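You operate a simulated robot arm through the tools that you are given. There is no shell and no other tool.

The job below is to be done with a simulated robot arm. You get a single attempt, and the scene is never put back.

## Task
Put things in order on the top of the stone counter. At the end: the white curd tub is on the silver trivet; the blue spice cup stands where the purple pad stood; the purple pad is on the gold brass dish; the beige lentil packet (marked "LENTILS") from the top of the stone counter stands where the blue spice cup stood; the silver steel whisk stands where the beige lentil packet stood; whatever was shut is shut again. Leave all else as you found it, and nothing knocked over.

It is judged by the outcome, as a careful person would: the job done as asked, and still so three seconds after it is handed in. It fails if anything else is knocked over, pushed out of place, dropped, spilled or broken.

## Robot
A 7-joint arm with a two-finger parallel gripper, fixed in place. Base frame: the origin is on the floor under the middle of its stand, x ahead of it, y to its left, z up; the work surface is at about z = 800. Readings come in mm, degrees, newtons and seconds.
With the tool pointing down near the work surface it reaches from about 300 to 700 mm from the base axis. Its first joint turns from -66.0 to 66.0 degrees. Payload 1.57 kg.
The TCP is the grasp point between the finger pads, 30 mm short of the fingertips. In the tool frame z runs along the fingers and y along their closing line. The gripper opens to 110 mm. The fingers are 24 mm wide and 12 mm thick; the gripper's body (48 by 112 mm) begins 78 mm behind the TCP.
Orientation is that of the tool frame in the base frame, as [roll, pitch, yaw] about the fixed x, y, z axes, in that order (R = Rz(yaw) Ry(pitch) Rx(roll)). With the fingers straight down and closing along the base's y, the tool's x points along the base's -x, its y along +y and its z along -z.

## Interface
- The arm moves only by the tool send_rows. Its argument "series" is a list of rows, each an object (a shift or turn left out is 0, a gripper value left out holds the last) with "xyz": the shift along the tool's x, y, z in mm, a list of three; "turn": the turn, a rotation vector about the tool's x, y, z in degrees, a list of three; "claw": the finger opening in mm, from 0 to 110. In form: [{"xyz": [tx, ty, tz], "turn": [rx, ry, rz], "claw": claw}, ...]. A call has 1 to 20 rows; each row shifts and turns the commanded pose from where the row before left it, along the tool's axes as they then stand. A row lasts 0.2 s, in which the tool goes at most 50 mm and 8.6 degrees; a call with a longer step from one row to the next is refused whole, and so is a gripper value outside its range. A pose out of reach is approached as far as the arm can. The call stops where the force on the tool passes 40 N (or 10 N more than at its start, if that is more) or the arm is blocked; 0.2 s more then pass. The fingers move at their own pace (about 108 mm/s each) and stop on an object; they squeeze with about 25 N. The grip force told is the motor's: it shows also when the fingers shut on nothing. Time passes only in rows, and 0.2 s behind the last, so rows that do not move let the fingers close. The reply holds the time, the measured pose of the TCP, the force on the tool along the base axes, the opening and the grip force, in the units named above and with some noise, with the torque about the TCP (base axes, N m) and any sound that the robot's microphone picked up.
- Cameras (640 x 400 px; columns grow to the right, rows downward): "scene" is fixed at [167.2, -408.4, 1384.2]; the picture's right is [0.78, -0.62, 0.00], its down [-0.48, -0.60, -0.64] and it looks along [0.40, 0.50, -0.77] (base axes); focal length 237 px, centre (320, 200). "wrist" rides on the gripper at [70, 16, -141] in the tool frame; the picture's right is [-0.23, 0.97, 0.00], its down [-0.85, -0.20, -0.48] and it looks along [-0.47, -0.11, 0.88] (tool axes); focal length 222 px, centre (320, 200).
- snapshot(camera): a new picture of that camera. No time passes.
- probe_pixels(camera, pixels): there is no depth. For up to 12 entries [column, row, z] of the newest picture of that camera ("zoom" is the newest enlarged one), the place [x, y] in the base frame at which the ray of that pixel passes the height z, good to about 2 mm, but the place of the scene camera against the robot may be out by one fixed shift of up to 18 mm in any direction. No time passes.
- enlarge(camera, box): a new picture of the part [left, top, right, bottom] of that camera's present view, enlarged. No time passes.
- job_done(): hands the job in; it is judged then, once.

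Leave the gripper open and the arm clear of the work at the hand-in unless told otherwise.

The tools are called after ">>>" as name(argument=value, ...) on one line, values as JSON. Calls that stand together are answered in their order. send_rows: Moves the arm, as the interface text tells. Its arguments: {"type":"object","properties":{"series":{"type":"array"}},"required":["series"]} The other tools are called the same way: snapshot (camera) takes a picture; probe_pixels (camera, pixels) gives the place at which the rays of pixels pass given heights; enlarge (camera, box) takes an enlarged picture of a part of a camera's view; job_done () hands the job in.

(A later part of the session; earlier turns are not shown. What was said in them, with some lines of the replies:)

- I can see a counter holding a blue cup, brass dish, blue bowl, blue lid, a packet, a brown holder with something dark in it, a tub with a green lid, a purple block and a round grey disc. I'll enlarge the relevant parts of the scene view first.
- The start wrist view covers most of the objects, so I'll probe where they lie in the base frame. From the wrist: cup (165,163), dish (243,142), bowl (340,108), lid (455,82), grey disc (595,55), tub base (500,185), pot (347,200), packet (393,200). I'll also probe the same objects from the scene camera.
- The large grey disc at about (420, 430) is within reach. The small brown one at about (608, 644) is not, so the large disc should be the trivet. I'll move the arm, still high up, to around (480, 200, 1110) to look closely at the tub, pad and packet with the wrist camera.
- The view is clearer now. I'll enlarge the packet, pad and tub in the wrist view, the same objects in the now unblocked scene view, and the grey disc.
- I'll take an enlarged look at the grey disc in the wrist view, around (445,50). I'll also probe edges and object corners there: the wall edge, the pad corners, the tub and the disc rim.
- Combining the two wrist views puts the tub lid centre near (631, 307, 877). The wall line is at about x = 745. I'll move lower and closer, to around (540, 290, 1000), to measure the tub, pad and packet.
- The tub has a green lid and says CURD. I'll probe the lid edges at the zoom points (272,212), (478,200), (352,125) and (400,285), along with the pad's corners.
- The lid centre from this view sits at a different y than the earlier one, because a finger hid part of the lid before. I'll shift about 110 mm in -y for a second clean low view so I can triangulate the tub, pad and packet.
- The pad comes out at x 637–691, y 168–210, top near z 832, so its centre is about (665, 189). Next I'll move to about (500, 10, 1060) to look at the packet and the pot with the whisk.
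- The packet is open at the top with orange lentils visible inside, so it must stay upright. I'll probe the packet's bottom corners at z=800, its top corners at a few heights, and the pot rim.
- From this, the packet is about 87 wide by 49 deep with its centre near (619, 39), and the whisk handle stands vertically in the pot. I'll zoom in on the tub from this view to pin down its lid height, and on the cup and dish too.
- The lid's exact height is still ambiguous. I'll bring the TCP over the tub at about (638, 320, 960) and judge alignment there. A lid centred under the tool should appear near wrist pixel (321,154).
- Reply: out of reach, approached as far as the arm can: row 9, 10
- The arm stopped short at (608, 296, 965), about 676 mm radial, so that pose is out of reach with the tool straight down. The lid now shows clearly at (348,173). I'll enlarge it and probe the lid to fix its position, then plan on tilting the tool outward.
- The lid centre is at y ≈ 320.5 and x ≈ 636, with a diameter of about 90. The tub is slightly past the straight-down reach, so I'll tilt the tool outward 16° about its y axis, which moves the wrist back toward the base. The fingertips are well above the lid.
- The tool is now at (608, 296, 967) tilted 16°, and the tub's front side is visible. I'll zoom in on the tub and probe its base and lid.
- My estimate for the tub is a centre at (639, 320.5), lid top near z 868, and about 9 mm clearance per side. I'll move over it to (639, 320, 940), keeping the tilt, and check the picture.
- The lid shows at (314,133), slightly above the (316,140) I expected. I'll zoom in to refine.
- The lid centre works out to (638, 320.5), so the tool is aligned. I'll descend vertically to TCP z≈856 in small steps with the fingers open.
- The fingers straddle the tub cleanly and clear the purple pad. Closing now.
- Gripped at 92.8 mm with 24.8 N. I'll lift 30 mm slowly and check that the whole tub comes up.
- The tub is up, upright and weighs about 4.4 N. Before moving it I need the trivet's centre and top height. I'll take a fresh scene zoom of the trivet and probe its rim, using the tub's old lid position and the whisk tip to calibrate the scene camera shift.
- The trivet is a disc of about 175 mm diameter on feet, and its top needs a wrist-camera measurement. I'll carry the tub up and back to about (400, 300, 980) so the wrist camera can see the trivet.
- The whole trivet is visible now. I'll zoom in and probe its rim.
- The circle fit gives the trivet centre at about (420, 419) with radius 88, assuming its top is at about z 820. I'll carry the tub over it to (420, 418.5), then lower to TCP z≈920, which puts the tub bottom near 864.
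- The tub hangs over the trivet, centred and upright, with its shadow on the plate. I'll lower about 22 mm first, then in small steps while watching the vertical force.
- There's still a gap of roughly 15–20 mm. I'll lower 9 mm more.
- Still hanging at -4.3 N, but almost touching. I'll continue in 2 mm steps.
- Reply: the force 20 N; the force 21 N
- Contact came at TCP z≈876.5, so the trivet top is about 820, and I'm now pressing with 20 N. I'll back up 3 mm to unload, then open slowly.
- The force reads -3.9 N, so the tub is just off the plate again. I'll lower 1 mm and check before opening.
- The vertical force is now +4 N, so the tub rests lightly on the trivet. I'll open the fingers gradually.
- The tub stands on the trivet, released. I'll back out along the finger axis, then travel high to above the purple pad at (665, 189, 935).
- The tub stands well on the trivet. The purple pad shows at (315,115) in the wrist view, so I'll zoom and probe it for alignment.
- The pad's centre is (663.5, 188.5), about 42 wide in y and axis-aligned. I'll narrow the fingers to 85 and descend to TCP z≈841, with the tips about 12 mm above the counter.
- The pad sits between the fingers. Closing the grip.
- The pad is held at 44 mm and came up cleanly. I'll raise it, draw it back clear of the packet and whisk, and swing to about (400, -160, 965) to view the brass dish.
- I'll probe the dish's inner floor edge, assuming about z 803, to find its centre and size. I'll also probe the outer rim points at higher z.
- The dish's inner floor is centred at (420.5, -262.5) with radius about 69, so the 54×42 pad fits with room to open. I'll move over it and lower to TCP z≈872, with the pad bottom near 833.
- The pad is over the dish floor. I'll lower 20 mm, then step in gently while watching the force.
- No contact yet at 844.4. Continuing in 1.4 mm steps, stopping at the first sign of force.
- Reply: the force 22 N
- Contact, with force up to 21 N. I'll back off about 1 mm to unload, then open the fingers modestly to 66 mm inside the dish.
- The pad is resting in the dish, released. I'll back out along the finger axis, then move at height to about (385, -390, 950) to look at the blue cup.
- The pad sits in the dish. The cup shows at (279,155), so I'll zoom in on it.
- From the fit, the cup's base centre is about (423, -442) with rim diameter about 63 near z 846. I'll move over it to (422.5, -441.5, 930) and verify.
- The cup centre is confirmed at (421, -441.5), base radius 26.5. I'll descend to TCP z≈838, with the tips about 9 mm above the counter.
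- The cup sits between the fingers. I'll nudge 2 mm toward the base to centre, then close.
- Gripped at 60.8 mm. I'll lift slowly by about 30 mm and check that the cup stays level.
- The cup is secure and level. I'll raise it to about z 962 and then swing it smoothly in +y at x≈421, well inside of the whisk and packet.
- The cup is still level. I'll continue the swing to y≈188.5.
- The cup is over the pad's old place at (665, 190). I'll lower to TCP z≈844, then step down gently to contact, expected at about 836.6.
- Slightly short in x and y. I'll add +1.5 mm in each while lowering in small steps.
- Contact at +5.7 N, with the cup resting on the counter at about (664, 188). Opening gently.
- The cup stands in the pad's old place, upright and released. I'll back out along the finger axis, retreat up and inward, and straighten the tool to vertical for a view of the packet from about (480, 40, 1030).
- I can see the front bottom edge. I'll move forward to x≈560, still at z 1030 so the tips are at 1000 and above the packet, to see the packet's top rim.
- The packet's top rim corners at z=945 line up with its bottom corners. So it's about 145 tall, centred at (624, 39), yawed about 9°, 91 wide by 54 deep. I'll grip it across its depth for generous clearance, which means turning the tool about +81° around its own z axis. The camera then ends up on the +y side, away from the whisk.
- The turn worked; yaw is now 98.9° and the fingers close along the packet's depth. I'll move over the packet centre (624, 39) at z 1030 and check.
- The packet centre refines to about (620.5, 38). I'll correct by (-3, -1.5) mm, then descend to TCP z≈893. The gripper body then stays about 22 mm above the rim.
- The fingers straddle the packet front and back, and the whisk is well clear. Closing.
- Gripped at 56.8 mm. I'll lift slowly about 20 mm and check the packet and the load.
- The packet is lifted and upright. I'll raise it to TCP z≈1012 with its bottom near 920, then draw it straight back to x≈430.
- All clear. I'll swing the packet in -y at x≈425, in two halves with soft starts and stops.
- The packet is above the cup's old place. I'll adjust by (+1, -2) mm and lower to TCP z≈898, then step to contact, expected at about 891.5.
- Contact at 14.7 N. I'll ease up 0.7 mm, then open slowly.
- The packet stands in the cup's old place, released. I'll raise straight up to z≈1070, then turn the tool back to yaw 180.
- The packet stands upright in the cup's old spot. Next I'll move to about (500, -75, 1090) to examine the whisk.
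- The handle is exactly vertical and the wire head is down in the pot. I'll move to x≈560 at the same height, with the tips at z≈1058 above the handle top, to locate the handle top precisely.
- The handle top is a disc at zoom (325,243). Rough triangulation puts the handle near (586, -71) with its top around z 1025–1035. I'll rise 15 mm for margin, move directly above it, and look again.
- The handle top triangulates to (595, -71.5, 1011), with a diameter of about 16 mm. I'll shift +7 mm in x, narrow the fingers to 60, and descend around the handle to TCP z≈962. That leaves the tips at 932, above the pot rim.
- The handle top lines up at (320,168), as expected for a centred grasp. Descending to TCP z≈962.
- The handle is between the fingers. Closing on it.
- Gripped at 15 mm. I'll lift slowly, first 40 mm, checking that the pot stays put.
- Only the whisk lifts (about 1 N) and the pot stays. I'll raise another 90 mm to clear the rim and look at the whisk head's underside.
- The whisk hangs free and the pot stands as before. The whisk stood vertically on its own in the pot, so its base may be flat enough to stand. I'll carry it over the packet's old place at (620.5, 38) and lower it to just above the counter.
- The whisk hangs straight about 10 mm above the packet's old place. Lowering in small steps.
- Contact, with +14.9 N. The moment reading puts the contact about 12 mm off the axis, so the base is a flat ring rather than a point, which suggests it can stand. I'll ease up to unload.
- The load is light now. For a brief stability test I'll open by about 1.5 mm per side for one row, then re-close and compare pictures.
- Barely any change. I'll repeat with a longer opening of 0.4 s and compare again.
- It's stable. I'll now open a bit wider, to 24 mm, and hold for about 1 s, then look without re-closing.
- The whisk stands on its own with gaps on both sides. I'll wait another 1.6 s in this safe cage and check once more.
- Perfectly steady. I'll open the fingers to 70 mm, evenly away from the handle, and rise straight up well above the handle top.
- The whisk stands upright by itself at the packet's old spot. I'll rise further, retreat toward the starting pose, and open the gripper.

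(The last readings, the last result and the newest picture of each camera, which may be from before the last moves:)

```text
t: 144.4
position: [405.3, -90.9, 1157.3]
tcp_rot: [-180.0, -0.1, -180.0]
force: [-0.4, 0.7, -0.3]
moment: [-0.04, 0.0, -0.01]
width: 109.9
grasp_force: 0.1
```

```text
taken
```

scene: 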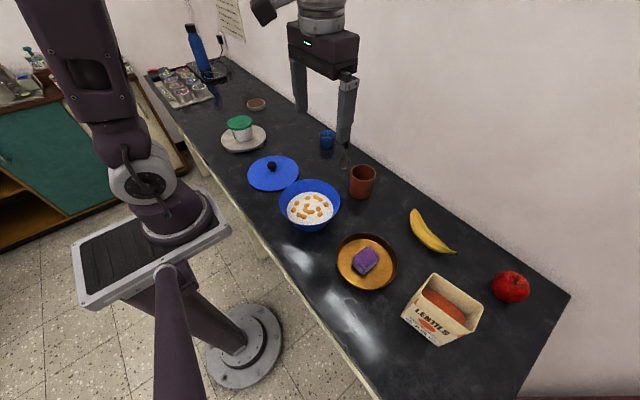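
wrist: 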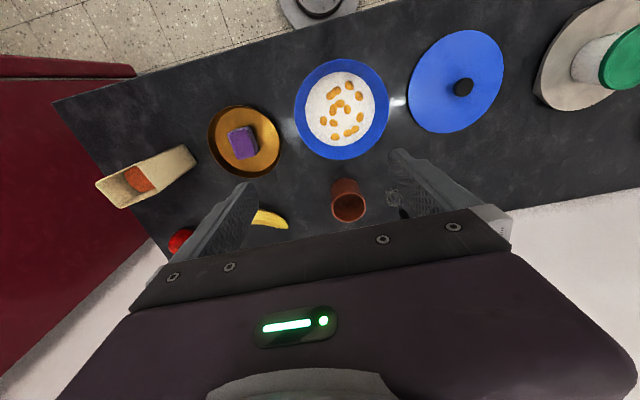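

Everything looks in place, but a finger hides the whisk in the scene view. I'll shift the arm 130 mm in -y at this height to confirm it.

>>> send_rows(series=[{"xyz": [0, -26, 0]}, {"xyz": [0, -26, 0]}, {"xyz": [0, -26, 0]}, {"xyz": [0, -26, 0]}, {"xyz": [0, -26, 0]}, {"xyz": [0, 0, 0]}])

>>> snapshot(camera="scene")

>>> enlarge(camera="scene", box=[220, 90, 400, 220])

>>> enlarge(camera="scene", box=[320, 200, 540, 350])

```text
t: 145.8
position: [405.9, -222.1, 1158.6]
tcp_rot: [-180.0, 0.0, -180.0]
force: [0.3, 0.2, -0.3]
moment: [0.03, -0.01, -0.02]
width: 109.8
grasp_force: 0.1
```

```text
taken
```

scene: 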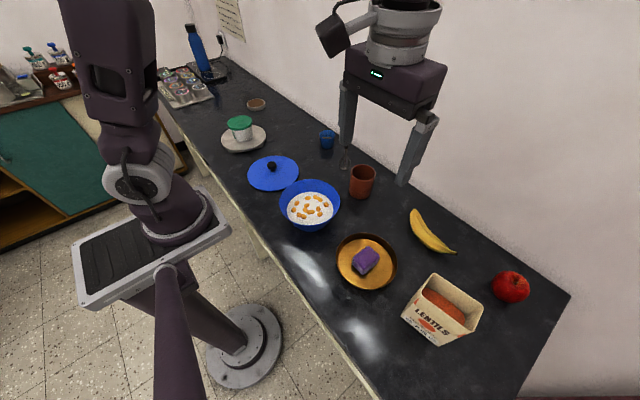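

```text
3.08 times, centred on (310, 155) of scene
```

zoom: 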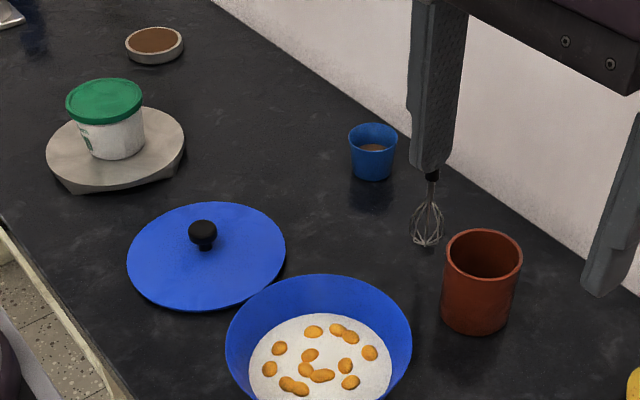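

```text
2.67 times, centred on (430, 275) of scene
```

zoom: 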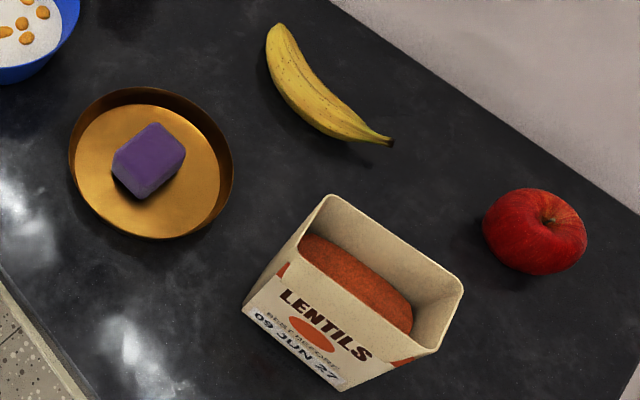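

All the placements check out:
- The tub is lid-on, standing on the silver trivet.
- The blue cup is upright where the pad was.
- The purple pad lies in the brass dish.
- The lentil packet is upright where the cup was.
- The whisk stands upright where the packet was.

The pot, bowl, lid, banana, apple and the rest look undisturbed. The gripper is open and clear of the work, so I'm handing in.

>>> job_done()

```text
The job is handed in.
```

I've handed the job in with all five moves done, but no verdict has come back yet. In the last pictures before hand-in, everything was standing still and in place:

- **White curd tub:** on the silver trivet, lid still on.
- **Purple pad:** in the gold brass dish.
- **Blue spice cup:** upright where the pad stood, with its spice still inside.
- **Lentil packet:** upright where the cup stood, with its lentils still inside.
- **Steel whisk:** standing upright by itself where the packet stood. I watched it stand on its own for a few seconds before pulling away.

The brown pot the whisk came from, the bowl, the blue lid, the banana and the apple look as they were at the start. I didn't open anything, so nothing needed shutting again. The gripper is open and the arm is held high, clear of the counter.
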